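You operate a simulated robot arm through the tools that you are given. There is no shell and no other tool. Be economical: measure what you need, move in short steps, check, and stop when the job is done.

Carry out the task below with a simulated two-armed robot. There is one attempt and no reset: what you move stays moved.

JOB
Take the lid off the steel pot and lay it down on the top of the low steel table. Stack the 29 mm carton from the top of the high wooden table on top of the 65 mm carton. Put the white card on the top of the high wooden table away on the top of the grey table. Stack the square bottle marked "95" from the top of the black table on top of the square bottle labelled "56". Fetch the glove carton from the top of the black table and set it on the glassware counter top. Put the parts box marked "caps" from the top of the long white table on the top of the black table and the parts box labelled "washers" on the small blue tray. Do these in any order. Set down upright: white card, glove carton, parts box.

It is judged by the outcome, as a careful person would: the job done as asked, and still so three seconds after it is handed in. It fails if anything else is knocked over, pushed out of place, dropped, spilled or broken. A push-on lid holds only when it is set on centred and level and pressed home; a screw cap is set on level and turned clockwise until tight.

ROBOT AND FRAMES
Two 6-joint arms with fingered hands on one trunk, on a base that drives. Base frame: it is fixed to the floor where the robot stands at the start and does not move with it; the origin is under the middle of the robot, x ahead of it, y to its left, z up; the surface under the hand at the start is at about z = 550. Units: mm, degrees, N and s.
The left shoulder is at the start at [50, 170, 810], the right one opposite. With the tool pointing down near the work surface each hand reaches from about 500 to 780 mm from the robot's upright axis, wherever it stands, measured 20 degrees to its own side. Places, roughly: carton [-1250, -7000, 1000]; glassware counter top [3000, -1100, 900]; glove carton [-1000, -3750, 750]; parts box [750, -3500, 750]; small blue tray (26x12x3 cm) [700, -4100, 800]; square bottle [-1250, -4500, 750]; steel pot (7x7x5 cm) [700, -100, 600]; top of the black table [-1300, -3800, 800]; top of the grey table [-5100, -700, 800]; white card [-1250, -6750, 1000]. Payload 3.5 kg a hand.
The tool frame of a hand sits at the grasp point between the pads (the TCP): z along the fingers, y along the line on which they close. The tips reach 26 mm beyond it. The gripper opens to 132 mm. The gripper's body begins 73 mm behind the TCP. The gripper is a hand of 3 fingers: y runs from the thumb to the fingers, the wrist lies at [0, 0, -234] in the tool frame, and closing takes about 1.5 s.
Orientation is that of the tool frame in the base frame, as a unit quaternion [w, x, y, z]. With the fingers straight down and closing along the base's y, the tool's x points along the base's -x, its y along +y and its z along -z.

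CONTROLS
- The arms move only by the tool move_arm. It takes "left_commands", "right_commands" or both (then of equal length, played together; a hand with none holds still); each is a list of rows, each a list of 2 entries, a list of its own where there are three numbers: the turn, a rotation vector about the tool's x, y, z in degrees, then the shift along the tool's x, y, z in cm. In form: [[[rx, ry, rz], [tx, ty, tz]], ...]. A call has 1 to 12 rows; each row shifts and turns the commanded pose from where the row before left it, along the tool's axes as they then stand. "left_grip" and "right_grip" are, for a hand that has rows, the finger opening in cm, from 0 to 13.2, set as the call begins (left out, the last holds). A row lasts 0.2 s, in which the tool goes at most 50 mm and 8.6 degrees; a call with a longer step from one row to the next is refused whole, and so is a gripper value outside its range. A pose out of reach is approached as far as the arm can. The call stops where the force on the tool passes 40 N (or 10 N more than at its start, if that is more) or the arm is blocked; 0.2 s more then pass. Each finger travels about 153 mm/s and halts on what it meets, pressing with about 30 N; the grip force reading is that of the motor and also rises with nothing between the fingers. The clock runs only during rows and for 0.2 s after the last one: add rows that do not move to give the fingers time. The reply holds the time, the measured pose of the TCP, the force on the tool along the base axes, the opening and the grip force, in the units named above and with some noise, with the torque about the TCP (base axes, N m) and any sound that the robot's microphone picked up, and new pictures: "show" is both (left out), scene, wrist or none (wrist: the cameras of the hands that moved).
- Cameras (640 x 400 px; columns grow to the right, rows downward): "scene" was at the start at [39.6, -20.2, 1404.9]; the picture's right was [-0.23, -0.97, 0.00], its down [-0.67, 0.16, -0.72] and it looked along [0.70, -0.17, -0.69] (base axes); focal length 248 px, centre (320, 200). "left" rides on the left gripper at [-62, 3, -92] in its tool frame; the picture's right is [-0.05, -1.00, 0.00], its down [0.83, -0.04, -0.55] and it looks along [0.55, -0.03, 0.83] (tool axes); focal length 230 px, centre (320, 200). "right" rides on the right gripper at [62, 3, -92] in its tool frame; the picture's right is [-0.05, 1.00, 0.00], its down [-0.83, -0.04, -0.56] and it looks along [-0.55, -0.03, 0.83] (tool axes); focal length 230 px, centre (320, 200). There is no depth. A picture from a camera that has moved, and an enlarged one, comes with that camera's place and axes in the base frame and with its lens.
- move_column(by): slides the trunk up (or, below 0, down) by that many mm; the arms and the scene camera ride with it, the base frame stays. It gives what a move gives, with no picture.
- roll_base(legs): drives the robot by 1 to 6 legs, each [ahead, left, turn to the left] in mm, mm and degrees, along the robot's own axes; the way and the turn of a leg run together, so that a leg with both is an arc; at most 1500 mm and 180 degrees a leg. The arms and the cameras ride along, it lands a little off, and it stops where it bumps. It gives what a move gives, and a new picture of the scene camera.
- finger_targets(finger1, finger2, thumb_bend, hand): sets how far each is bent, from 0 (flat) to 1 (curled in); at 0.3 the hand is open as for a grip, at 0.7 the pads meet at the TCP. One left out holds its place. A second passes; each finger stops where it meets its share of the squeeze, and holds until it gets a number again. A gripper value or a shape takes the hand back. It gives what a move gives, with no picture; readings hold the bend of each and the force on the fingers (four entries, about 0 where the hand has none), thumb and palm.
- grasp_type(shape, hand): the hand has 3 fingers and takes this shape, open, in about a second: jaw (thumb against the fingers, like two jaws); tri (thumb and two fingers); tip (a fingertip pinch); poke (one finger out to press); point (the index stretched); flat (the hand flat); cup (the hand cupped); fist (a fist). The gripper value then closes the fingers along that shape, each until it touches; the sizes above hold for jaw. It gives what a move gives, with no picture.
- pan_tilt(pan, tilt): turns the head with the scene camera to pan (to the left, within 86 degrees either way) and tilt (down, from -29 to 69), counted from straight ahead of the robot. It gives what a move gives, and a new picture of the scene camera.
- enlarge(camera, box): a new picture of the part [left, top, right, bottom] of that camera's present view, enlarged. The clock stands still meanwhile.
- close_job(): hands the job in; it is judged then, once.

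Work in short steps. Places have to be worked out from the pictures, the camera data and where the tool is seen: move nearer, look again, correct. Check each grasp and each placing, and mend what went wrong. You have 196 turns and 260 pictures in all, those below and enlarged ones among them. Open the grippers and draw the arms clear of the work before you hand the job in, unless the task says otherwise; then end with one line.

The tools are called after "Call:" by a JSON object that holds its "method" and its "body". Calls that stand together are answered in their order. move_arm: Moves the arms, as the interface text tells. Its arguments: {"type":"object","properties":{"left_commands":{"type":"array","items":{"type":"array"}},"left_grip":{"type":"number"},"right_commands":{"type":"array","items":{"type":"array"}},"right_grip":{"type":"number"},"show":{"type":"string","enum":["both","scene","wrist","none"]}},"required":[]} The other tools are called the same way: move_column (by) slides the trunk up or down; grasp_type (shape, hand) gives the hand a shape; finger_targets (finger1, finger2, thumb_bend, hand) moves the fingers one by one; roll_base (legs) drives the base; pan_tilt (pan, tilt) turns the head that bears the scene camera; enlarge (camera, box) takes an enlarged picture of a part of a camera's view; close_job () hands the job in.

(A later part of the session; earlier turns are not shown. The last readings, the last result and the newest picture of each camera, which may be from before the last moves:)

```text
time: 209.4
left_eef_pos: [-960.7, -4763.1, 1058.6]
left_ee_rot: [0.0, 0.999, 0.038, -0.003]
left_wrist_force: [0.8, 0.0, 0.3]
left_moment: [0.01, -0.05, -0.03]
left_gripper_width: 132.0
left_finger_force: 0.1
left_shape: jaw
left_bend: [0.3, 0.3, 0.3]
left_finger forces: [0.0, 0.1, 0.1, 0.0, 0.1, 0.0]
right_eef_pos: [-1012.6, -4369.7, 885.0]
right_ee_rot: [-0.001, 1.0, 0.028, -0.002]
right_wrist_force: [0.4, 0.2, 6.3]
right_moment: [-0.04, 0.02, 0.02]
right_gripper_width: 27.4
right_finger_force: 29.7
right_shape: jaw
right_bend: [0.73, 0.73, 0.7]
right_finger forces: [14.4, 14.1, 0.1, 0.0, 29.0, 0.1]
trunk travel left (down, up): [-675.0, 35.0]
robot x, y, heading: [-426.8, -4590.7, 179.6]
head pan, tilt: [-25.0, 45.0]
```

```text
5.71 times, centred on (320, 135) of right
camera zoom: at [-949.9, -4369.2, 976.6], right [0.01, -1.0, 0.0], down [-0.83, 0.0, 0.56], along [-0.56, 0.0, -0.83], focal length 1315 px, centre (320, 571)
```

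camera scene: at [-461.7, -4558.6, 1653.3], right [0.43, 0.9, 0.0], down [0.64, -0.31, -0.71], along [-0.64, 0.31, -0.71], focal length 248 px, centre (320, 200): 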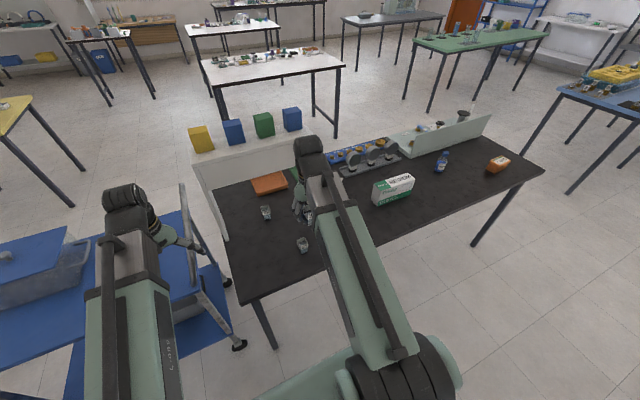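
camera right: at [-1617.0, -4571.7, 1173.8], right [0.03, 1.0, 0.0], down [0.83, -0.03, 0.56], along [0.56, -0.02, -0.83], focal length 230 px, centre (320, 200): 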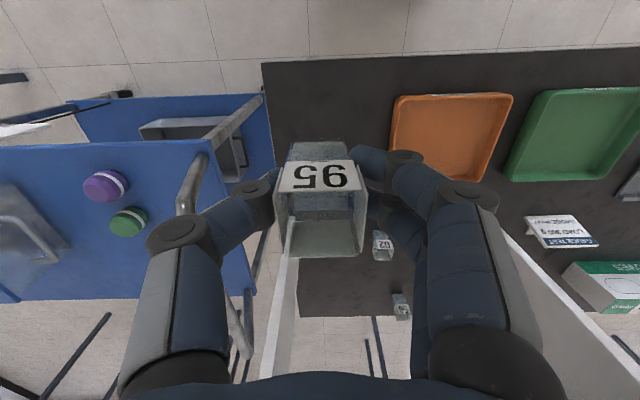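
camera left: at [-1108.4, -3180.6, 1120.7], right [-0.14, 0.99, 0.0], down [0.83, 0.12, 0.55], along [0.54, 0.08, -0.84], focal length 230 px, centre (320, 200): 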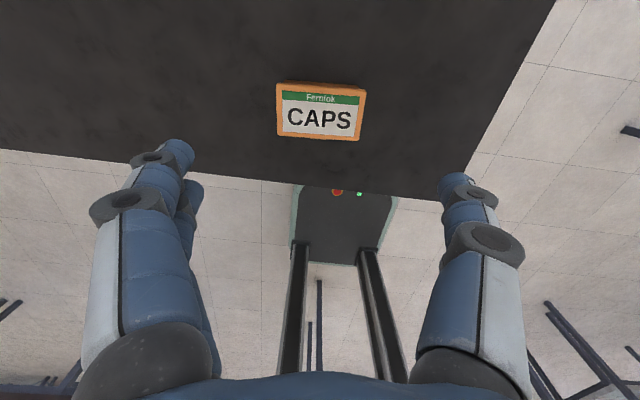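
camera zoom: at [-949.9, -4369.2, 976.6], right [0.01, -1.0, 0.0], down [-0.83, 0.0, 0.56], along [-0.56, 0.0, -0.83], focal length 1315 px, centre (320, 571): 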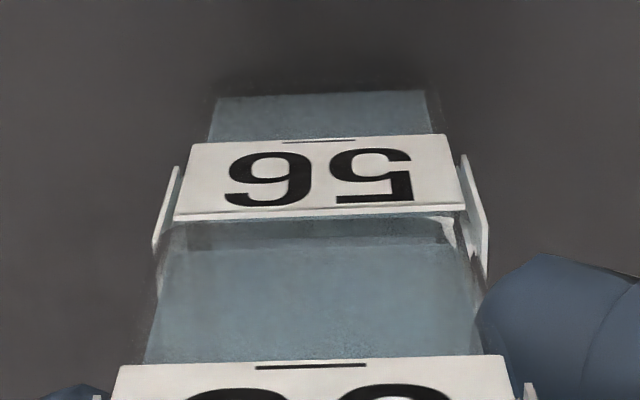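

Light contact (6 N) at TCP 885: 95's base edge coincides with 56's rim edge. I check from the scene camera as well.

Call:
{"method": "enlarge", "body": {"camera": "scene", "box": [280, 220, 328, 255]}}

Call:
{"method": "enlarge", "body": {"camera": "right", "box": [262, 130, 378, 270]}}

```text
11.43 times, centred on (304, 238) of scene
camera zoom: at [-461.1, -4558.2, 1653.4], right [0.43, 0.9, 0.0], down [0.64, -0.31, -0.71], along [-0.64, 0.31, -0.71], focal length 2837 px, centre (503, -229)
```

zoom: 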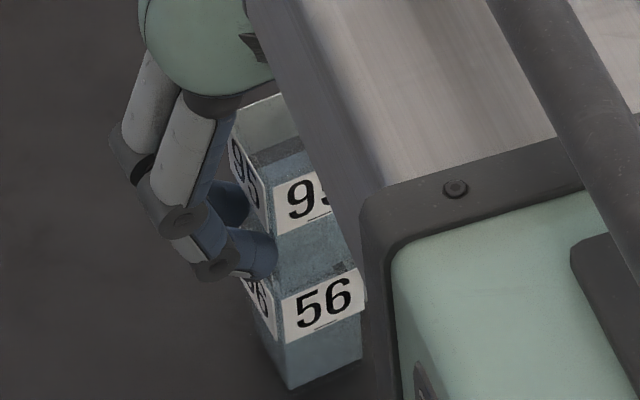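

```text
2.86 times, centred on (320, 200) of right
camera zoom: at [-949.9, -4369.2, 976.6], right [0.01, -1.0, 0.0], down [-0.83, 0.0, 0.56], along [-0.56, 0.0, -0.83], focal length 657 px, centre (320, 200)
```

zoom: 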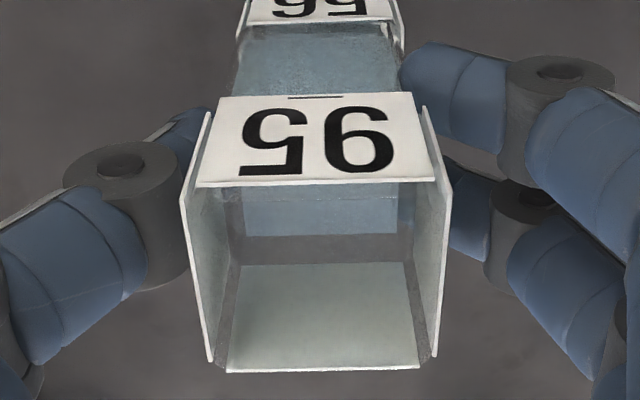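

Well aligned. I release gently and check before rising.

Call:
{"method": "move_arm", "body": {"right_commands": [[[0, 0, 0], [0, 0, 0]], [[0, 0, 0], [0, 0, 0]], [[0, 0, 0], [0, 0, 0]]], "right_grip": 6.5, "show": "wrist"}}

```text
time: 210.2
left_eef_pos: [-960.0, -4762.6, 1057.8]
left_ee_rot: [0.0, 0.999, 0.037, -0.004]
left_wrist_force: [-0.7, 0.1, 0.7]
left_moment: [0.03, 0.02, -0.01]
left_gripper_width: 132.1
left_finger_force: 0.1
left_shape: jaw
left_bend: [0.3, 0.3, 0.3]
left_finger forces: [0.0, 0.0, 0.0, 0.1, 0.0, 0.0]
right_eef_pos: [-1011.9, -4369.7, 885.0]
right_ee_rot: [0.0, 1.0, 0.028, -0.002]
right_wrist_force: [0.6, 0.4, 0.0]
right_moment: [0.0, -0.01, 0.0]
right_gripper_width: 64.0
right_finger_force: 0.1
right_shape: jaw
right_bend: [0.73, 0.73, 0.7]
right_finger forces: [0.1, 0.1, 0.1, 0.0, 0.0, 0.0]
trunk travel left (down, up): [-675.0, 35.0]
robot x, y, heading: [-428.8, -4589.8, 179.5]
head pan, tilt: [-25.0, 45.0]
camera right: at [-950.2, -4369.3, 975.9], right [0.01, -1.0, 0.0], down [-0.83, 0.0, 0.56], along [-0.56, 0.0, -0.83], focal length 230 px, centre (320, 200)
```

right: 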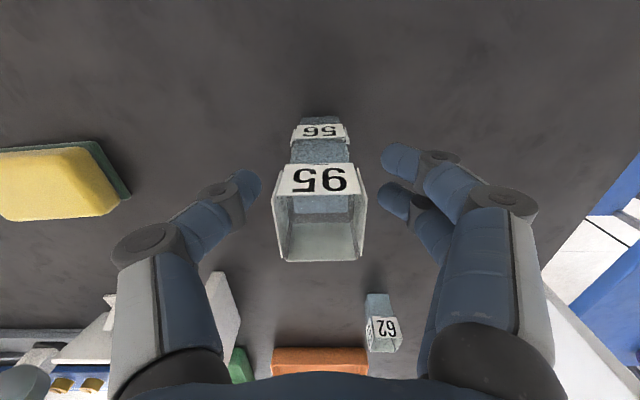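

The stack stands. I rise straight up to well above it.

Call:
{"method": "move_arm", "body": {"right_commands": [[[0, 0, 0], [0, 0, -2]], [[0, 0, 0], [0, 0, -3]], [[0, 0, 0], [0, 0, -4]], [[0, 0, 0], [0, 0, -4]], [[0, 0, 0], [2, 0, -4]], [[0, 0, 0], [4, 0, -2]]], "show": "wrist"}}

```text
time: 211.6
left_eef_pos: [-959.1, -4762.8, 1057.5]
left_ee_rot: [0.0, 0.999, 0.037, -0.003]
left_wrist_force: [1.5, -0.1, 0.6]
left_moment: [0.06, -0.03, -0.01]
left_gripper_width: 131.9
left_finger_force: 0.1
left_shape: jaw
left_bend: [0.3, 0.3, 0.3]
left_finger forces: [0.0, 0.1, 0.1, 0.0, 0.0, 0.0]
right_eef_pos: [-949.7, -4365.8, 1075.2]
right_ee_rot: [0.0, 1.0, 0.029, -0.003]
right_wrist_force: [0.6, 0.2, -0.2]
right_moment: [-0.02, 0.02, -0.01]
right_gripper_width: 64.5
right_finger_force: 0.0
right_shape: jaw
right_bend: [0.73, 0.73, 0.7]
right_finger forces: [0.0, 0.1, 0.0, 0.1, 0.0, 0.0]
trunk travel left (down, up): [-675.0, 35.0]
robot x, y, heading: [-428.7, -4591.8, 179.5]
head pan, tilt: [-25.0, 45.0]
camera right: at [-888.1, -4365.6, 1167.0], right [0.01, -1.0, 0.0], down [-0.83, 0.0, 0.56], along [-0.56, 0.0, -0.83], focal length 230 px, centre (320, 200)
```

right: 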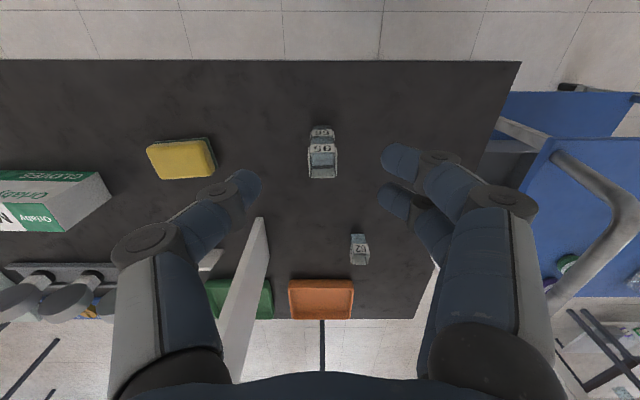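

Stack stands cleanly. Next the glove carton (≈[-1080,-3846]); I slide north to it.

Call:
{"method": "roll_base", "body": {"legs": [[0, -530, 0.4]]}}

Call:
{"method": "enlarge", "body": {"camera": "right", "box": [0, 0, 640, 400]}}

Call:
{"method": "enlarge", "body": {"camera": "scene", "box": [240, 150, 400, 250]}}

```text
time: 214.7
left_eef_pos: [-955.7, -4234.8, 1058.0]
left_ee_rot: [0.0, 0.999, 0.04, -0.004]
left_wrist_force: [-0.5, -0.1, 0.4]
left_moment: [0.0, 0.02, 0.01]
left_gripper_width: 131.9
left_finger_force: 0.1
left_shape: jaw
left_bend: [0.3, 0.3, 0.3]
left_finger forces: [0.0, 0.0, 0.0, 0.0, 0.0, 0.1]
right_eef_pos: [-948.3, -3839.6, 1075.6]
right_ee_rot: [0.0, 1.0, 0.031, -0.001]
right_wrist_force: [-0.6, -0.2, -0.1]
right_moment: [0.01, 0.03, -0.02]
right_gripper_width: 64.4
right_finger_force: 0.1
right_shape: jaw
right_bend: [0.73, 0.73, 0.7]
right_finger forces: [0.0, 0.0, 0.1, 0.1, 0.1, 0.0]
trunk travel left (down, up): [-675.0, 35.0]
robot x, y, heading: [-428.3, -4063.8, 179.8]
head pan, tilt: [-25.0, 45.0]
camera scene: at [-457.7, -4028.4, 1653.2], right [0.43, 0.9, 0.0], down [0.64, -0.3, -0.71], along [-0.64, 0.3, -0.71], focal length 248 px, centre (320, 200)
```

scene: 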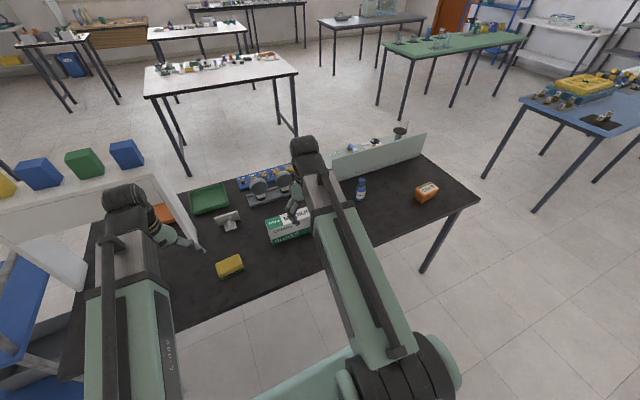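

```text
1.00 times, centred on (320, 200) of right (not enlarged: the box is as wide or as high as the picture)
camera zoom: at [-886.3, -3838.7, 1166.3], right [0.01, -1.0, 0.0], down [-0.83, -0.01, 0.56], along [-0.56, -0.01, -0.83], focal length 230 px, centre (320, 200)
```

zoom: 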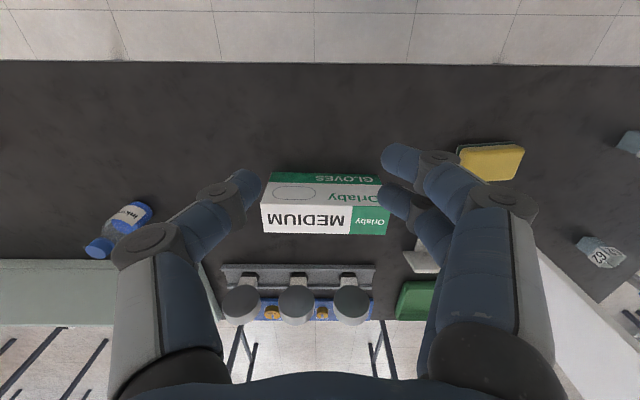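

```text
4.00 times, centred on (320, 200) of scene
camera zoom: at [-457.7, -4028.4, 1653.2], right [0.43, 0.9, 0.0], down [0.64, -0.3, -0.71], along [-0.64, 0.3, -0.71], focal length 993 px, centre (320, 200)
```

zoom: 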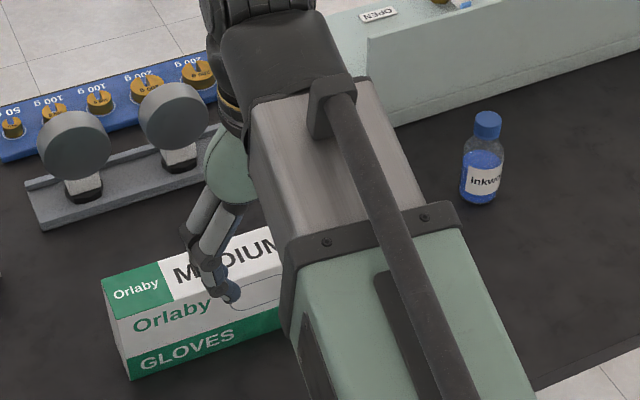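

Carton is ≈195×61×100 mm, centre ≈[-1116,-3848], top ≈881, long side along y. I'll grip across its 61 mm width, so turn the right hand by −85°.

Call:
{"method": "move_arm", "body": {"right_commands": [[[0, 0, -8.535], [0, 0, 0]], [[0, 0, -8.535], [0, 0, 0]], [[0, 0, -8.535], [0, 0, 0]], [[0, 0, -8.535], [0, 0, 0]], [[0, 0, -8.535], [0, 0, 0]], [[0, 0, -8.535], [0, 0, 0]], [[0, 0, -8.535], [0, 0, 0]], [[0, 0, -8.535], [0, 0, 0]], [[0, 0, -8.535], [0, 0, 0]], [[0, 0, -8.535], [0, 0, 0]]], "right_grip": 11, "show": "wrist"}}

```text
time: 216.9
left_eef_pos: [-955.1, -4236.6, 1058.7]
left_ee_rot: [0.0, 0.999, 0.04, -0.003]
left_wrist_force: [0.5, 0.4, -1.0]
left_moment: [0.02, 0.0, 0.0]
left_gripper_width: 132.0
left_finger_force: 0.0
left_shape: jaw
left_bend: [0.3, 0.3, 0.3]
left_finger forces: [0.1, 0.1, 0.0, 0.0, 0.0, 0.0]
right_eef_pos: [-947.9, -3930.8, 1073.5]
right_ee_rot: [-0.005, 0.724, 0.69, 0.002]
right_wrist_force: [-0.8, 1.1, -0.2]
right_moment: [0.01, 0.01, 0.01]
right_gripper_width: 109.7
right_finger_force: 0.1
right_shape: jaw
right_bend: [0.56, 0.56, 0.52]
right_finger forces: [0.0, 0.0, 0.0, 0.1, 0.0, 0.1]
right hand out of reach, approached as far as the arm can: row 9, 10
trunk travel left (down, up): [-675.0, 35.0]
robot x, y, heading: [-424.1, -4060.8, 179.8]
head pan, tilt: [-25.0, 45.0]
camera right: at [-941.4, -3870.7, 1165.9], right [1.0, -0.1, -0.01], down [-0.08, -0.83, 0.55], along [-0.06, -0.55, -0.84], focal length 230 px, centre (320, 200)
```

right: 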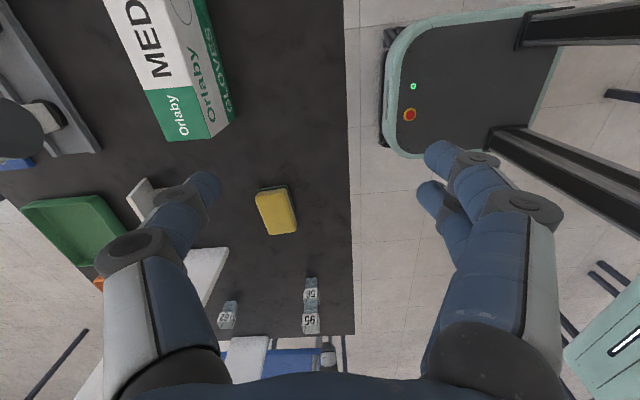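

The wrist hit its limit near 87°. I turn the hand back by 28° and instead yaw the base left by 30° beside the carton.

Call:
{"method": "move_arm", "body": {"right_commands": [[[0, 0, 7.1], [0, 0, 0]], [[0, 0, 7.1], [0, 0, 0]], [[0, 0, 7.1], [0, 0, 0]], [[0, 0, 7.1], [0, 0, 0]], [[0, 0, 0], [0, 0, 0]]], "show": "none"}}

Call:
{"method": "roll_base", "body": {"legs": [[80, -320, 0], [0, 0, 30]]}}

Call:
{"method": "enlarge", "body": {"camera": "right", "box": [0, 0, 640, 400]}}

```text
time: 218.1
left_eef_pos: [-955.0, -4236.9, 1058.6]
left_ee_rot: [0.0, 0.999, 0.04, -0.004]
left_wrist_force: [0.0, 0.1, -0.4]
left_moment: [0.01, 0.02, 0.02]
left_gripper_width: 132.1
left_finger_force: 0.1
left_shape: jaw
left_bend: [0.3, 0.3, 0.3]
left_finger forces: [0.0, 0.1, 0.1, 0.1, 0.0, 0.1]
right_eef_pos: [-948.5, -3932.2, 1074.4]
right_ee_rot: [-0.001, 0.864, 0.503, -0.001]
right_wrist_force: [-0.1, -0.7, 0.6]
right_moment: [0.0, 0.0, 0.03]
right_gripper_width: 109.7
right_finger_force: 0.1
right_shape: jaw
right_bend: [0.56, 0.56, 0.52]
right_finger forces: [0.0, 0.0, 0.0, 0.0, 0.1, 0.0]
trunk travel left (down, up): [-675.0, 35.0]
robot x, y, heading: [-424.9, -4059.8, 179.9]
head pan, tilt: [-25.0, 45.0]
```

```text
time: 221.7
left_eef_pos: [-876.3, -4158.7, 1056.9]
left_ee_rot: [0.001, 0.955, 0.297, -0.004]
left_wrist_force: [0.4, -0.7, 0.1]
left_moment: [0.01, 0.01, -0.04]
left_gripper_width: 131.9
left_finger_force: 0.1
left_shape: jaw
left_bend: [0.3, 0.3, 0.3]
left_finger forces: [0.1, 0.1, 0.0, 0.1, 0.1, 0.0]
right_eef_pos: [-1022.1, -3891.1, 1074.2]
right_ee_rot: [0.0, 0.703, 0.711, -0.002]
right_wrist_force: [0.8, 0.7, -0.5]
right_moment: [-0.01, 0.06, 0.01]
right_gripper_width: 109.9
right_finger_force: 0.2
right_shape: jaw
right_bend: [0.56, 0.56, 0.52]
right_finger forces: [0.0, 0.1, 0.0, 0.0, 0.0, 0.0]
trunk travel left (down, up): [-675.0, 35.0]
robot x, y, heading: [-503.3, -3742.6, -150.3]
head pan, tilt: [-25.0, 45.0]
camera scene: at [-548.8, -3730.7, 1653.3], right [-0.08, 1.0, 0.0], down [0.7, 0.06, -0.71], along [-0.7, -0.06, -0.71], focal length 248 px, centre (320, 200)
```

scene: 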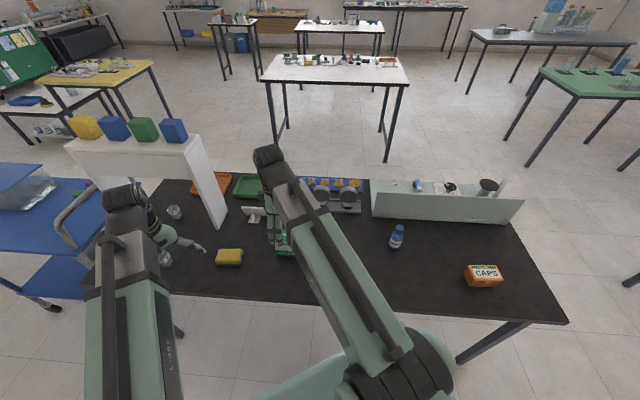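

```text
1.00 times, centred on (320, 200) of right (not enlarged: the box is as wide or as high as the picture)
camera zoom: at [-1019.2, -3828.6, 1165.1], right [1.0, -0.04, 0.0], down [-0.03, -0.83, 0.56], along [-0.03, -0.56, -0.83], focal length 230 px, centre (320, 200)
```

zoom: 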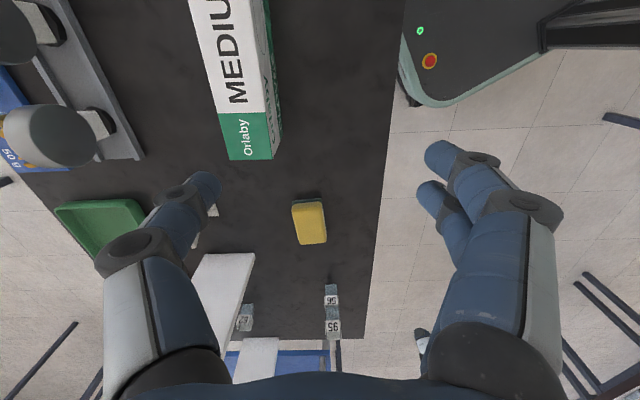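

Now the hand is at the right yaw with the wrist inside limits. I move over the carton centre (≈[-1119,-3852]).

Call:
{"method": "move_arm", "body": {"right_commands": [[[0, 0, 1.9], [0, 0, 0]], [[0, 0, 0], [1.25, -3.27, 0]], [[0, 0, 0], [1.25, -3.27, 0]], [[0, 0, 0], [1.25, -3.27, 0]], [[0, 0, 0], [0, 0, 4]], [[0, 0, 0], [0, 0, 4]]], "show": "wrist"}}

```text
time: 223.1
left_eef_pos: [-877.1, -4156.5, 1058.2]
left_ee_rot: [0.001, 0.955, 0.297, -0.003]
left_wrist_force: [0.4, -0.2, 0.7]
left_moment: [0.02, 0.01, 0.03]
left_gripper_width: 131.8
left_finger_force: 0.1
left_shape: jaw
left_bend: [0.3, 0.3, 0.3]
left_finger forces: [0.1, 0.0, 0.0, 0.0, 0.1, 0.0]
right_eef_pos: [-1120.2, -3852.4, 992.8]
right_ee_rot: [0.0, 0.715, 0.699, -0.002]
right_wrist_force: [-0.3, -0.4, 0.1]
right_moment: [0.04, 0.02, 0.01]
right_gripper_width: 109.7
right_finger_force: 0.1
right_shape: jaw
right_bend: [0.56, 0.56, 0.52]
right_finger forces: [0.0, 0.0, 0.1, 0.1, 0.1, 0.0]
trunk travel left (down, up): [-675.0, 35.0]
robot x, y, heading: [-501.0, -3740.7, -150.3]
head pan, tilt: [-25.0, 45.0]
camera right: at [-1115.4, -3790.0, 1084.6], right [1.0, -0.07, 0.0], down [-0.06, -0.83, 0.56], along [-0.04, -0.56, -0.83], focal length 230 px, centre (320, 200)
```

right: 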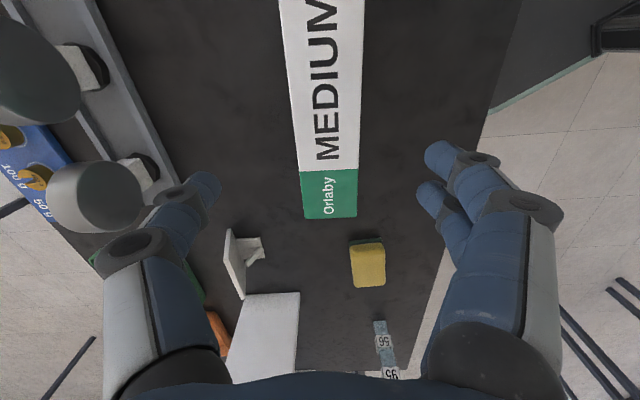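

Centred. Descend to TCP 843 and close.

Call:
{"method": "move_arm", "body": {"right_commands": [[[0, 0, 0], [0, 0.1, 4]], [[0, 0, 0], [0, 0, 4]], [[0, 0, 0], [0, 0, 4]], [[0, 0, 0], [0, 0, 3]]], "show": "none"}}

Call:
{"method": "move_arm", "body": {"right_commands": [[[0, 0, 0], [0, 0, 0]], [[0, 0, 0], [0, 0, 0]], [[0, 0, 0], [0, 0, 0]], [[0, 0, 0], [0, 0, 0]], [[0, 0, 0], [0, 0, 0]], [[0, 0, 0], [0, 0, 0]]], "right_grip": 4, "show": "wrist"}}

```text
time: 224.1
left_eef_pos: [-875.9, -4158.6, 1059.4]
left_ee_rot: [0.0, 0.955, 0.298, -0.003]
left_wrist_force: [0.6, 0.4, -0.1]
left_moment: [0.02, -0.04, 0.02]
left_gripper_width: 131.7
left_finger_force: 0.1
left_shape: jaw
left_bend: [0.3, 0.3, 0.3]
left_finger forces: [0.0, 0.0, 0.0, 0.1, 0.0, 0.0]
right_eef_pos: [-1120.0, -3850.9, 843.4]
right_ee_rot: [-0.001, 0.715, 0.699, -0.002]
right_wrist_force: [0.1, 0.5, 0.2]
right_moment: [0.01, -0.02, 0.0]
right_gripper_width: 109.7
right_finger_force: 0.0
right_shape: jaw
right_bend: [0.56, 0.56, 0.52]
right_finger forces: [0.0, 0.0, 0.0, 0.1, 0.1, 0.0]
trunk travel left (down, up): [-675.0, 35.0]
robot x, y, heading: [-502.3, -3741.8, -150.3]
head pan, tilt: [-25.0, 45.0]
```

```text
time: 225.5
left_eef_pos: [-876.1, -4157.5, 1057.4]
left_ee_rot: [0.001, 0.955, 0.298, -0.003]
left_wrist_force: [0.3, -0.5, -0.5]
left_moment: [-0.01, -0.04, -0.01]
left_gripper_width: 132.0
left_finger_force: 0.2
left_shape: jaw
left_bend: [0.3, 0.3, 0.3]
left_finger forces: [0.0, 0.1, 0.1, 0.0, 0.1, 0.0]
right_eef_pos: [-1119.3, -3850.8, 843.9]
right_ee_rot: [-0.001, 0.715, 0.699, -0.002]
right_wrist_force: [0.1, -0.5, 0.0]
right_moment: [0.03, -0.01, -0.01]
right_gripper_width: 51.4
right_finger_force: 30.0
right_shape: jaw
right_bend: [0.73, 0.73, 0.7]
right_finger forces: [13.7, 13.6, 0.0, 0.0, 27.3, 0.0]
trunk travel left (down, up): [-675.0, 35.0]
robot x, y, heading: [-500.8, -3741.8, -150.2]
head pan, tilt: [-25.0, 45.0]
camera right: at [-1114.8, -3788.7, 935.3], right [1.0, -0.07, 0.0], down [-0.06, -0.83, 0.56], along [-0.04, -0.56, -0.83], focal length 230 px, centre (320, 200)
```

right: 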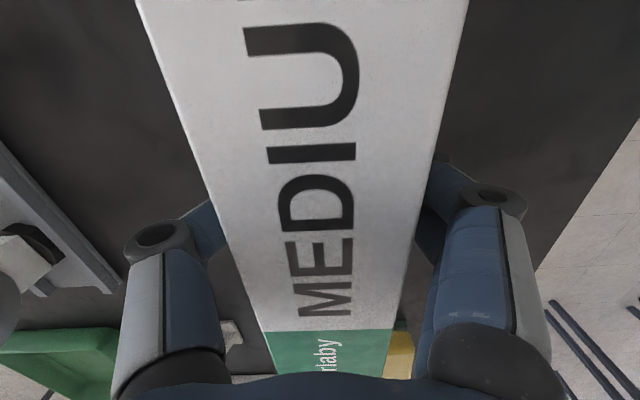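

Gripped at 27 N. I lift straight up.

Call:
{"method": "move_arm", "body": {"right_commands": [[[0, 0, 0], [0, 0, -1]], [[0, 0, 0], [0, 0, -3]], [[0, 0, 0], [0, 0, -4]], [[0, 0, 0], [0, 0, -4]], [[0, 0, 0], [0, 0, -4]], [[0, 0, 0], [0, 0, -4]], [[0, 0, 0], [0, 3, -3]], [[0, 0, 0], [0, 3, -2]]], "show": "wrist"}}

```text
time: 227.3
left_eef_pos: [-876.2, -4158.9, 1057.9]
left_ee_rot: [0.001, 0.955, 0.297, -0.004]
left_wrist_force: [0.6, 0.2, -0.2]
left_moment: [0.02, -0.03, 0.01]
left_gripper_width: 131.8
left_finger_force: 0.1
left_shape: jaw
left_bend: [0.3, 0.3, 0.3]
left_finger forces: [0.1, 0.1, 0.0, 0.0, 0.0, 0.0]
right_eef_pos: [-1058.9, -3852.2, 1094.5]
right_ee_rot: [-0.001, 0.715, 0.699, -0.003]
right_wrist_force: [-0.4, 0.6, -2.8]
right_moment: [-0.02, 0.0, 0.02]
right_gripper_width: 50.8
right_finger_force: 30.2
right_shape: jaw
right_bend: [0.73, 0.73, 0.7]
right_finger forces: [13.9, 13.8, 0.0, 0.0, 27.6, 0.0]
trunk travel left (down, up): [-675.0, 35.0]
robot x, y, heading: [-503.4, -3745.0, -150.2]
head pan, tilt: [-25.0, 45.0]
camera right: at [-1053.2, -3790.8, 1186.0], right [1.0, -0.07, 0.0], down [-0.06, -0.83, 0.56], along [-0.04, -0.56, -0.83], focal length 230 px, centre (320, 200)
```

right: 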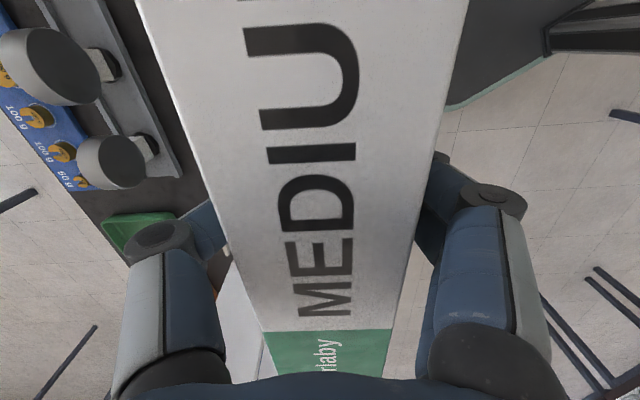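

Carton held. I drive north, turn to face east, and go to the glassware counter aisle.

Call:
{"method": "roll_base", "body": {"legs": [[-770, -1144, 0], [0, 0, 150.2], [1150, 0, 0], [1150, 0, 0]]}}

Call:
{"method": "pan_tilt", "body": {"pan": 30, "tilt": 25}}

```text
time: 251.3
left_eef_pos: [2411.5, -2165.3, 1058.6]
left_ee_rot: [0.002, -0.042, 0.999, -0.001]
left_wrist_force: [0.3, 0.4, 0.0]
left_moment: [0.01, 0.01, 0.04]
left_gripper_width: 132.0
left_finger_force: 0.0
left_shape: jaw
left_bend: [0.3, 0.3, 0.3]
left_finger forces: [0.0, 0.0, 0.0, 0.0, 0.1, 0.0]
right_eef_pos: [2418.1, -2520.1, 1094.2]
right_ee_rot: [0.002, -0.493, 0.87, -0.002]
right_wrist_force: [0.5, -0.1, -3.7]
right_moment: [0.03, -0.02, 0.0]
right_gripper_width: 50.4
right_finger_force: 30.1
right_shape: jaw
right_bend: [0.73, 0.73, 0.7]
right_finger forces: [13.4, 13.4, 0.0, 0.1, 26.9, 0.0]
trunk travel left (down, up): [-675.0, 35.0]
robot x, y, heading: [1880.6, -2344.4, -0.1]
head pan, tilt: [-25.0, 45.0]
camera scene: at [1913.0, -2376.6, 1653.2], right [-0.42, -0.91, 0.0], down [-0.64, 0.3, -0.71], along [0.64, -0.3, -0.71], focal length 248 px, centre (320, 200)
```

scene: 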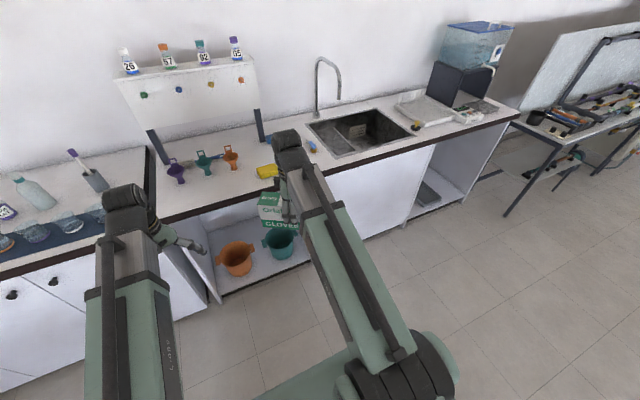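

```text
time: 252.5
left_eef_pos: [2410.2, -2164.5, 1058.3]
left_ee_rot: [0.003, -0.043, 0.999, 0.0]
left_wrist_force: [-0.3, 0.5, 0.2]
left_moment: [-0.01, -0.02, -0.03]
left_gripper_width: 132.0
left_finger_force: 0.1
left_shape: jaw
left_bend: [0.3, 0.3, 0.3]
left_finger forces: [0.0, 0.1, 0.0, 0.0, 0.1, 0.0]
right_eef_pos: [2417.4, -2520.2, 1093.9]
right_ee_rot: [0.002, -0.493, 0.87, -0.001]
right_wrist_force: [0.4, -0.5, -3.9]
right_moment: [0.01, 0.0, -0.02]
right_gripper_width: 50.3
right_finger_force: 29.2
right_shape: jaw
right_bend: [0.73, 0.73, 0.7]
right_finger forces: [13.4, 13.4, 0.0, 0.0, 26.8, 0.0]
trunk travel left (down, up): [-675.0, 35.0]
robot x, y, heading: [1878.6, -2343.2, -0.4]
head pan, tilt: [30.0, 25.0]
camera scene: at [1918.6, -2296.2, 1683.8], right [0.5, -0.87, 0.0], down [-0.37, -0.21, -0.91], along [0.78, 0.45, -0.42], focal length 248 px, centre (320, 200)
```

scene: 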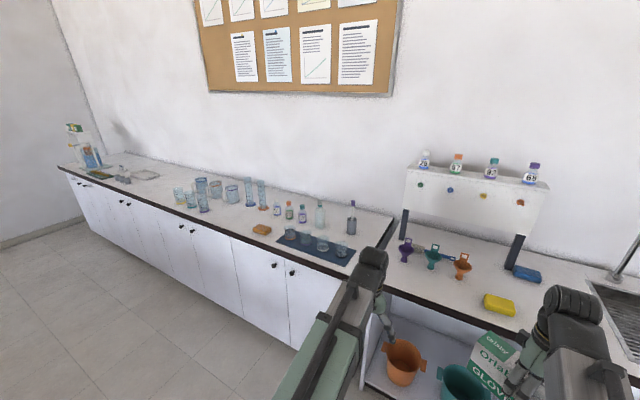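

The glassware counter is the left one; a free strip seems to be around [2820,-1130] in front of the cylinders. I move there with the base yawed 31° so the carton's long side runs along the counter.

Call:
{"method": "roll_base", "body": {"legs": [[0, 1095, 0.4], [0, 0, 31]]}}

Call:
{"method": "pan_tilt", "body": {"pan": -10, "tilt": 35}}

```text
time: 259.6
left_eef_pos: [2232.4, -818.6, 1057.7]
left_ee_rot: [0.003, -0.314, 0.949, 0.001]
left_wrist_force: [-0.2, 0.0, 0.5]
left_moment: [0.01, -0.01, 0.06]
left_gripper_width: 131.7
left_finger_force: 0.1
left_shape: jaw
left_bend: [0.3, 0.3, 0.3]
left_finger forces: [0.1, 0.1, 0.0, 0.1, 0.0, 0.1]
right_eef_pos: [2425.7, -1117.1, 1093.6]
right_ee_rot: [-0.002, 0.712, -0.702, 0.001]
right_wrist_force: [-0.9, -0.3, -4.1]
right_moment: [0.0, -0.02, 0.02]
right_gripper_width: 50.4
right_finger_force: 30.1
right_shape: jaw
right_bend: [0.73, 0.73, 0.7]
right_finger forces: [13.3, 13.3, 0.1, 0.1, 26.6, 0.0]
trunk travel left (down, up): [-675.0, 35.0]
robot x, y, heading: [1871.4, -1246.5, 31.8]
head pan, tilt: [30.0, 25.0]
camera scene: at [1882.8, -1188.7, 1683.8], right [0.88, -0.47, 0.0], down [-0.2, -0.37, -0.91], along [0.43, 0.8, -0.42], focal length 248 px, centre (320, 200)
```

scene: 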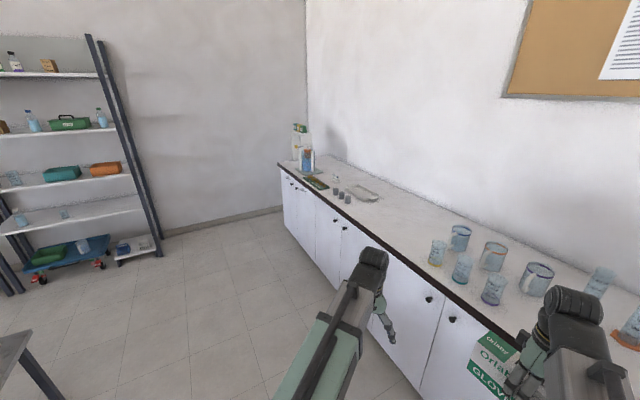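

```text
time: 260.7
left_eef_pos: [2232.0, -818.9, 1059.2]
left_ee_rot: [0.004, -0.314, 0.949, 0.001]
left_wrist_force: [-0.3, 0.2, -1.0]
left_moment: [0.03, 0.0, -0.02]
left_gripper_width: 132.0
left_finger_force: 0.0
left_shape: jaw
left_bend: [0.3, 0.3, 0.3]
left_finger forces: [0.0, 0.0, 0.1, 0.0, 0.0, 0.0]
right_eef_pos: [2425.7, -1117.7, 1093.8]
right_ee_rot: [-0.002, 0.712, -0.702, 0.0]
right_wrist_force: [0.3, -0.3, -3.9]
right_moment: [0.01, -0.02, 0.03]
right_gripper_width: 50.4
right_finger_force: 29.8
right_shape: jaw
right_bend: [0.73, 0.73, 0.7]
right_finger forces: [13.3, 13.3, 0.0, 0.1, 26.7, 0.1]
trunk travel left (down, up): [-675.0, 35.0]
robot x, y, heading: [1875.8, -1245.9, 31.8]
head pan, tilt: [-10.0, 35.0]
camera scene: at [1921.1, -1237.2, 1668.1], right [0.37, -0.93, 0.0], down [-0.53, -0.21, -0.82], along [0.76, 0.3, -0.57], focal length 248 px, centre (320, 200)
```

scene: 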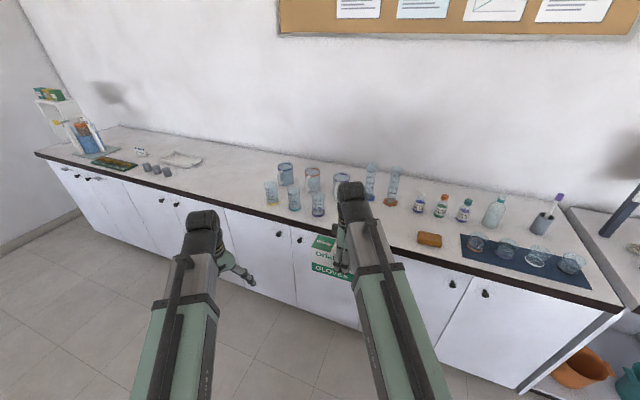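

Free strip confirmed: x 2740–3000, y -1330…-920. I approach with the base.

Call:
{"method": "roll_base", "body": {"legs": [[289, -179, 0]]}}

Call:
{"method": "enlarge", "body": {"camera": "right", "box": [0, 0, 640, 400]}}

```text
time: 262.9
left_eef_pos: [2572.1, -818.2, 1057.8]
left_ee_rot: [0.003, -0.316, 0.949, 0.0]
left_wrist_force: [0.9, -0.4, -0.3]
left_moment: [0.01, 0.0, -0.03]
left_gripper_width: 131.8
left_finger_force: 0.1
left_shape: jaw
left_bend: [0.3, 0.3, 0.3]
left_finger forces: [0.0, 0.0, 0.1, 0.1, 0.1, 0.1]
right_eef_pos: [2766.4, -1117.3, 1094.2]
right_ee_rot: [-0.002, 0.713, -0.701, 0.001]
right_wrist_force: [1.2, 0.4, -4.1]
right_moment: [0.04, 0.01, -0.02]
right_gripper_width: 50.3
right_finger_force: 29.6
right_shape: jaw
right_bend: [0.73, 0.73, 0.7]
right_finger forces: [13.4, 13.4, 0.1, 0.0, 26.8, 0.1]
trunk travel left (down, up): [-675.0, 35.0]
robot x, y, heading: [2212.4, -1250.3, 32.0]
head pan, tilt: [-10.0, 35.0]
camera scene: at [2263.3, -1237.5, 1668.0], right [0.37, -0.93, 0.0], down [-0.53, -0.21, -0.82], along [0.76, 0.31, -0.57], focal length 248 px, centre (320, 200)
```

scene: 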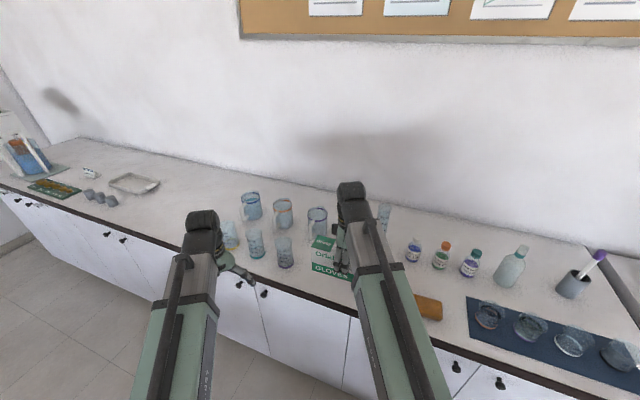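

```text
1.00 times, centred on (320, 200) of right (not enlarged: the box is as wide or as high as the picture)
camera zoom: at [2764.8, -1178.2, 1184.9], right [-1.0, 0.04, 0.0], down [0.03, 0.83, 0.56], along [0.02, 0.56, -0.83], focal length 230 px, centre (320, 200)
```

zoom: 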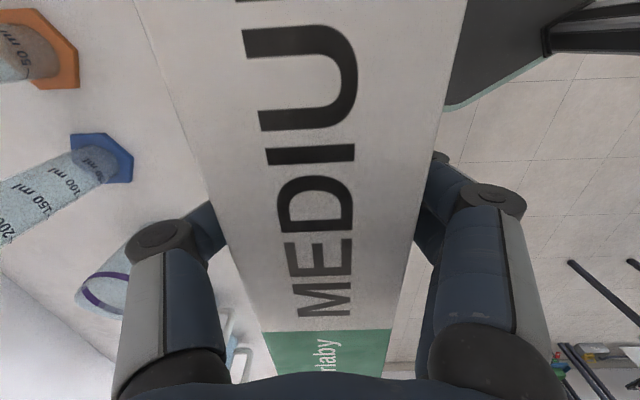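

Cylinders stand at x≥3010, clear. I extend 70 mm to x≈2836 and lower.

Call:
{"method": "move_arm", "body": {"right_commands": [[[0, 0, 0], [0, -3.5, 0]], [[0, 0, 0], [0, -3.5, 0]], [[0, 0, 0], [0, 0, 3]], [[0, 0, 0], [0, 0, 3]], [[0, 0, 0], [0, 0, 2]]], "show": "both"}}

```text
time: 264.1
left_eef_pos: [2571.0, -816.8, 1057.0]
left_ee_rot: [0.003, -0.316, 0.949, 0.001]
left_wrist_force: [0.0, 0.3, 0.0]
left_moment: [-0.02, 0.01, 0.0]
left_gripper_width: 132.0
left_finger_force: 0.0
left_shape: jaw
left_bend: [0.3, 0.3, 0.3]
left_finger forces: [0.0, 0.0, 0.0, 0.0, 0.1, 0.1]
right_eef_pos: [2837.2, -1114.9, 1016.0]
right_ee_rot: [-0.002, 0.712, -0.702, 0.001]
right_wrist_force: [0.1, 0.2, -3.5]
right_moment: [-0.04, -0.01, 0.01]
right_gripper_width: 50.1
right_finger_force: 30.0
right_shape: jaw
right_bend: [0.73, 0.73, 0.7]
right_finger forces: [13.5, 13.6, 0.1, 0.1, 27.1, 0.0]
trunk travel left (down, up): [-675.0, 35.0]
robot x, y, heading: [2215.2, -1247.7, 31.9]
head pan, tilt: [-10.0, 35.0]
camera scene: at [2262.0, -1237.5, 1668.1], right [0.37, -0.93, 0.0], down [-0.53, -0.21, -0.82], along [0.76, 0.31, -0.57], focal length 248 px, centre (320, 200)
camera right: at [2834.1, -1176.9, 1106.2], right [-1.0, 0.04, 0.0], down [0.03, 0.83, 0.56], along [0.02, 0.56, -0.83], focal length 230 px, centre (320, 200)
```

scene: 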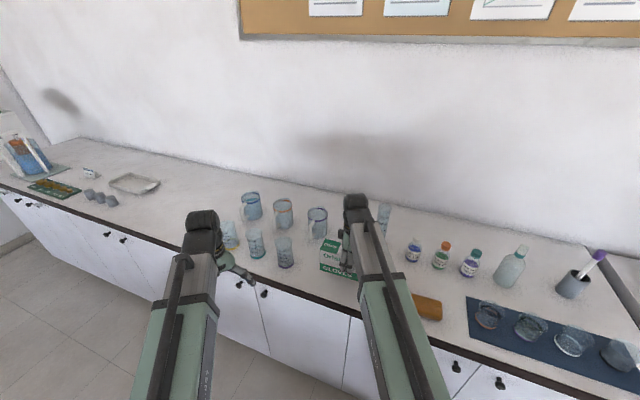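
right: 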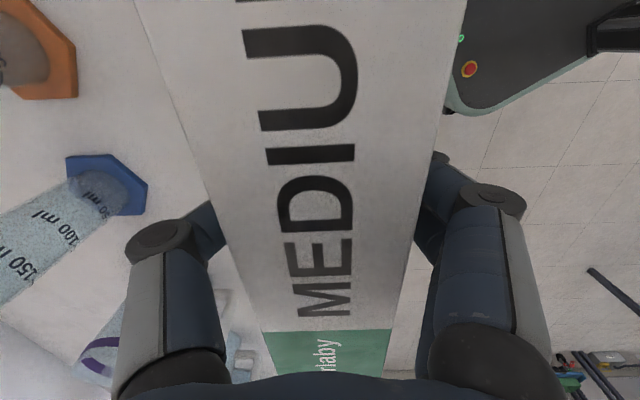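

Carton is over the counter (front edge ≈2735). Lower to contact.

Call:
{"method": "move_arm", "body": {"right_commands": [[[0, 0, 0], [0, 0, 1.5]], [[0, 0, 0], [0, 0, 1]], [[0, 0, 0], [0, 0, 0.5]], [[0, 0, 0], [0, 0, 0.5]], [[0, 0, 0], [0, 0, 0.5]], [[0, 0, 0], [0, 0, 0.4]], [[0, 0, 0], [0, 0, 0.4]], [[0, 0, 0], [0, 0, 0.4]], [[0, 0, 0], [0, 0, 0.4]], [[0, 0, 0], [0, 0, 0.4]], [[0, 0, 0], [0, 0, 0.4]], [[0, 0, 0], [0, 0, 0.4]]], "show": "none"}}

```text
time: 266.4
left_eef_pos: [2569.4, -818.8, 1058.6]
left_ee_rot: [0.003, -0.315, 0.949, 0.002]
left_wrist_force: [-0.3, 0.3, 0.4]
left_moment: [0.02, -0.03, 0.02]
left_gripper_width: 131.8
left_finger_force: 0.0
left_shape: jaw
left_bend: [0.3, 0.3, 0.3]
left_finger forces: [0.1, 0.0, 0.1, 0.0, 0.0, 0.0]
right_eef_pos: [2837.2, -1115.5, 961.0]
right_ee_rot: [-0.007, 0.713, -0.702, 0.002]
right_wrist_force: [-4.9, -3.3, 28.2]
right_moment: [-0.05, 0.32, 0.04]
right_gripper_width: 52.4
right_finger_force: 30.0
right_shape: jaw
right_bend: [0.74, 0.74, 0.71]
right_finger forces: [17.3, 17.2, 0.1, 0.1, 29.5, 0.0]
trunk travel left (down, up): [-675.0, 35.0]
robot x, y, heading: [2216.3, -1251.8, 31.6]
head pan, tilt: [-10.0, 35.0]
stopped in row 11 (right hand): the force on the tool passed its limit at 44 N (the readings are from after the stop); the commanded pose is now the measured one
```

Contact at 961 (counter ≈898). Ease off, open, rise.

Call:
{"method": "move_arm", "body": {"right_commands": [[[0, 0, 0], [0, 0, -0.2]], [[0, 0, 0], [0, 0, 0]], [[0, 0, 0], [0, 0, 0]], [[0, 0, 0], [0, 0, 0]], [[0, 0, 0], [0, 0, -2]], [[0, 0, 0], [0, 0, -3.5]], [[0, 0, 0], [0, 0, -4]], [[0, 0, 0], [0, 0, -4]], [[0, 0, 0], [0, 0, -3]]], "right_grip": 9.5, "show": "both"}}

```text
time: 268.4
left_eef_pos: [2570.5, -818.9, 1057.9]
left_ee_rot: [0.003, -0.315, 0.949, 0.002]
left_wrist_force: [0.3, 0.5, 0.4]
left_moment: [-0.02, 0.01, -0.02]
left_gripper_width: 131.8
left_finger_force: 0.0
left_shape: jaw
left_bend: [0.3, 0.3, 0.3]
left_finger forces: [0.0, 0.1, 0.1, 0.0, 0.0, 0.1]
right_eef_pos: [2836.7, -1115.6, 1125.0]
right_ee_rot: [-0.004, 0.713, -0.701, 0.003]
right_wrist_force: [0.1, 0.5, 0.0]
right_moment: [-0.01, -0.01, 0.0]
right_gripper_width: 94.7
right_finger_force: 0.1
right_shape: jaw
right_bend: [0.66, 0.66, 0.63]
right_finger forces: [0.0, 0.0, 0.0, 0.1, 0.0, 0.0]
trunk travel left (down, up): [-675.0, 35.0]
robot x, y, heading: [2213.6, -1250.5, 31.7]
head pan, tilt: [-10.0, 35.0]
camera scene: at [2261.4, -1237.6, 1668.0], right [0.37, -0.93, 0.0], down [-0.53, -0.21, -0.82], along [0.76, 0.31, -0.57], focal length 248 px, centre (320, 200)
camera right: at [2833.4, -1177.3, 1215.4], right [-1.0, 0.04, -0.01], down [0.03, 0.83, 0.56], along [0.03, 0.56, -0.83], focal length 230 px, centre (320, 200)
```

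scene: 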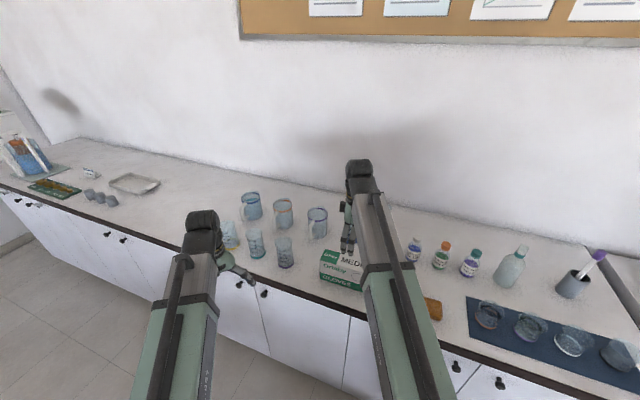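
right: 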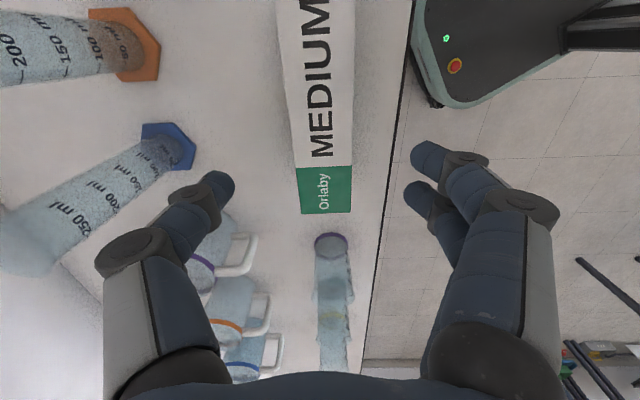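

The carton stands upright on the counter. I back away, turn west, and head for the wooden tables, straightening the right wrist on the way.

Call:
{"method": "roll_base", "body": {"legs": [[-289, 179, 0], [0, 0, 148.3]]}}

Call:
{"method": "move_arm", "body": {"right_commands": [[[0, 0, 8.4], [0, 0, 0]], [[0, 0, 8.4], [0, 0, 0]], [[0, 0, 8.4], [0, 0, 0]], [[0, 0, 8.4], [0, 0, 0]], [[0, 0, 8.4], [0, 0, 0]], [[0, 0, 8.4], [0, 0, 0]], [[0, 0, 8.4], [0, 0, 0]]], "show": "none"}}

Call:
{"method": "roll_base", "body": {"legs": [[0, 1120, 0], [1100, 0, 0], [1080, 0, 0]]}}

```text
time: 276.7
left_eef_pos: [1345.8, -1436.4, 1057.3]
left_ee_rot: [0.001, 0.999, 0.051, -0.004]
left_wrist_force: [0.6, 0.0, -0.3]
left_moment: [0.0, 0.02, 0.0]
left_gripper_width: 132.0
left_finger_force: 0.1
left_shape: jaw
left_bend: [0.3, 0.3, 0.3]
left_finger forces: [0.0, 0.0, 0.1, 0.0, 0.1, 0.0]
right_eef_pos: [1270.8, -1046.4, 1124.3]
right_ee_rot: [-0.003, 0.866, 0.5, -0.003]
right_wrist_force: [-0.1, -0.1, -0.2]
right_moment: [-0.03, 0.0, 0.01]
right_gripper_width: 94.8
right_finger_force: 0.0
right_shape: jaw
right_bend: [0.66, 0.66, 0.63]
right_finger forces: [0.0, 0.1, 0.0, 0.1, 0.0, 0.1]
trunk travel left (down, up): [-675.0, 35.0]
robot x, y, heading: [1873.4, -1253.4, -178.9]
head pan, tilt: [-10.0, 35.0]
camera scene: at [1826.0, -1237.9, 1668.1], right [0.16, 0.99, 0.0], down [0.57, -0.09, -0.82], along [-0.81, 0.13, -0.57], focal length 248 px, centre (320, 200)
```

scene: 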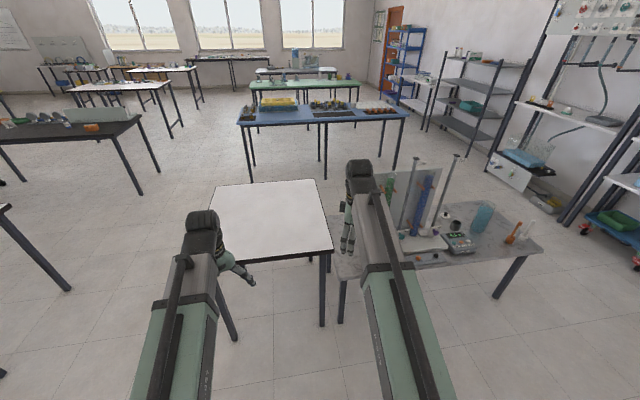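

```text
time: 278.3
left_eef_pos: [1345.3, -1436.3, 1058.1]
left_ee_rot: [0.0, 0.999, 0.051, -0.004]
left_wrist_force: [-0.1, 0.9, -0.2]
left_moment: [0.01, 0.01, -0.01]
left_gripper_width: 131.8
left_finger_force: 0.1
left_shape: jaw
left_bend: [0.3, 0.3, 0.3]
left_finger forces: [0.1, 0.1, 0.1, 0.0, 0.0, 0.0]
right_eef_pos: [1271.2, -1045.3, 1124.0]
right_ee_rot: [-0.001, 1.0, 0.009, -0.005]
right_wrist_force: [0.9, -0.1, 0.4]
right_moment: [0.01, -0.02, -0.01]
right_gripper_width: 94.8
right_finger_force: 0.1
right_shape: jaw
right_bend: [0.66, 0.66, 0.63]
right_finger forces: [0.0, 0.0, 0.0, 0.1, 0.0, 0.0]
trunk travel left (down, up): [-675.0, 35.0]
robot x, y, heading: [1872.7, -1253.4, -179.1]
head pan, tilt: [-10.0, 35.0]
```

```text
time: 294.6
left_eef_pos: [-834.2, -2583.0, 1057.2]
left_ee_rot: [0.0, 0.999, 0.047, -0.001]
left_wrist_force: [1.0, 0.3, -0.5]
left_moment: [0.0, -0.02, 0.02]
left_gripper_width: 131.8
left_finger_force: 0.0
left_shape: jaw
left_bend: [0.3, 0.3, 0.3]
left_finger forces: [0.0, 0.0, 0.0, 0.0, 0.0, 0.0]
right_eef_pos: [-905.2, -2192.9, 1123.9]
right_ee_rot: [-0.002, 1.0, 0.005, -0.005]
right_wrist_force: [-0.2, -0.9, 0.2]
right_moment: [-0.03, 0.03, 0.01]
right_gripper_width: 94.8
right_finger_force: 0.0
right_shape: jaw
right_bend: [0.66, 0.66, 0.63]
right_finger forces: [0.0, 0.0, 0.1, 0.0, 0.0, 0.1]
trunk travel left (down, up): [-675.0, 35.0]
robot x, y, heading: [-302.8, -2403.1, -179.7]
head pan, tilt: [-10.0, 35.0]
camera scene: at [-352.0, -2389.4, 1668.0], right [0.17, 0.99, 0.0], down [0.57, -0.1, -0.82], along [-0.81, 0.14, -0.57], focal length 248 px, centre (320, 200)
```

scene: 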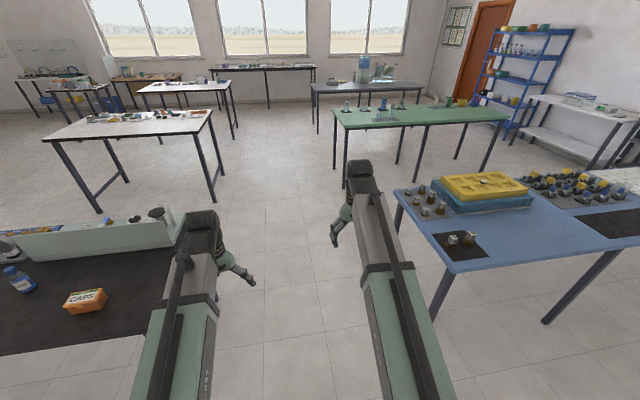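

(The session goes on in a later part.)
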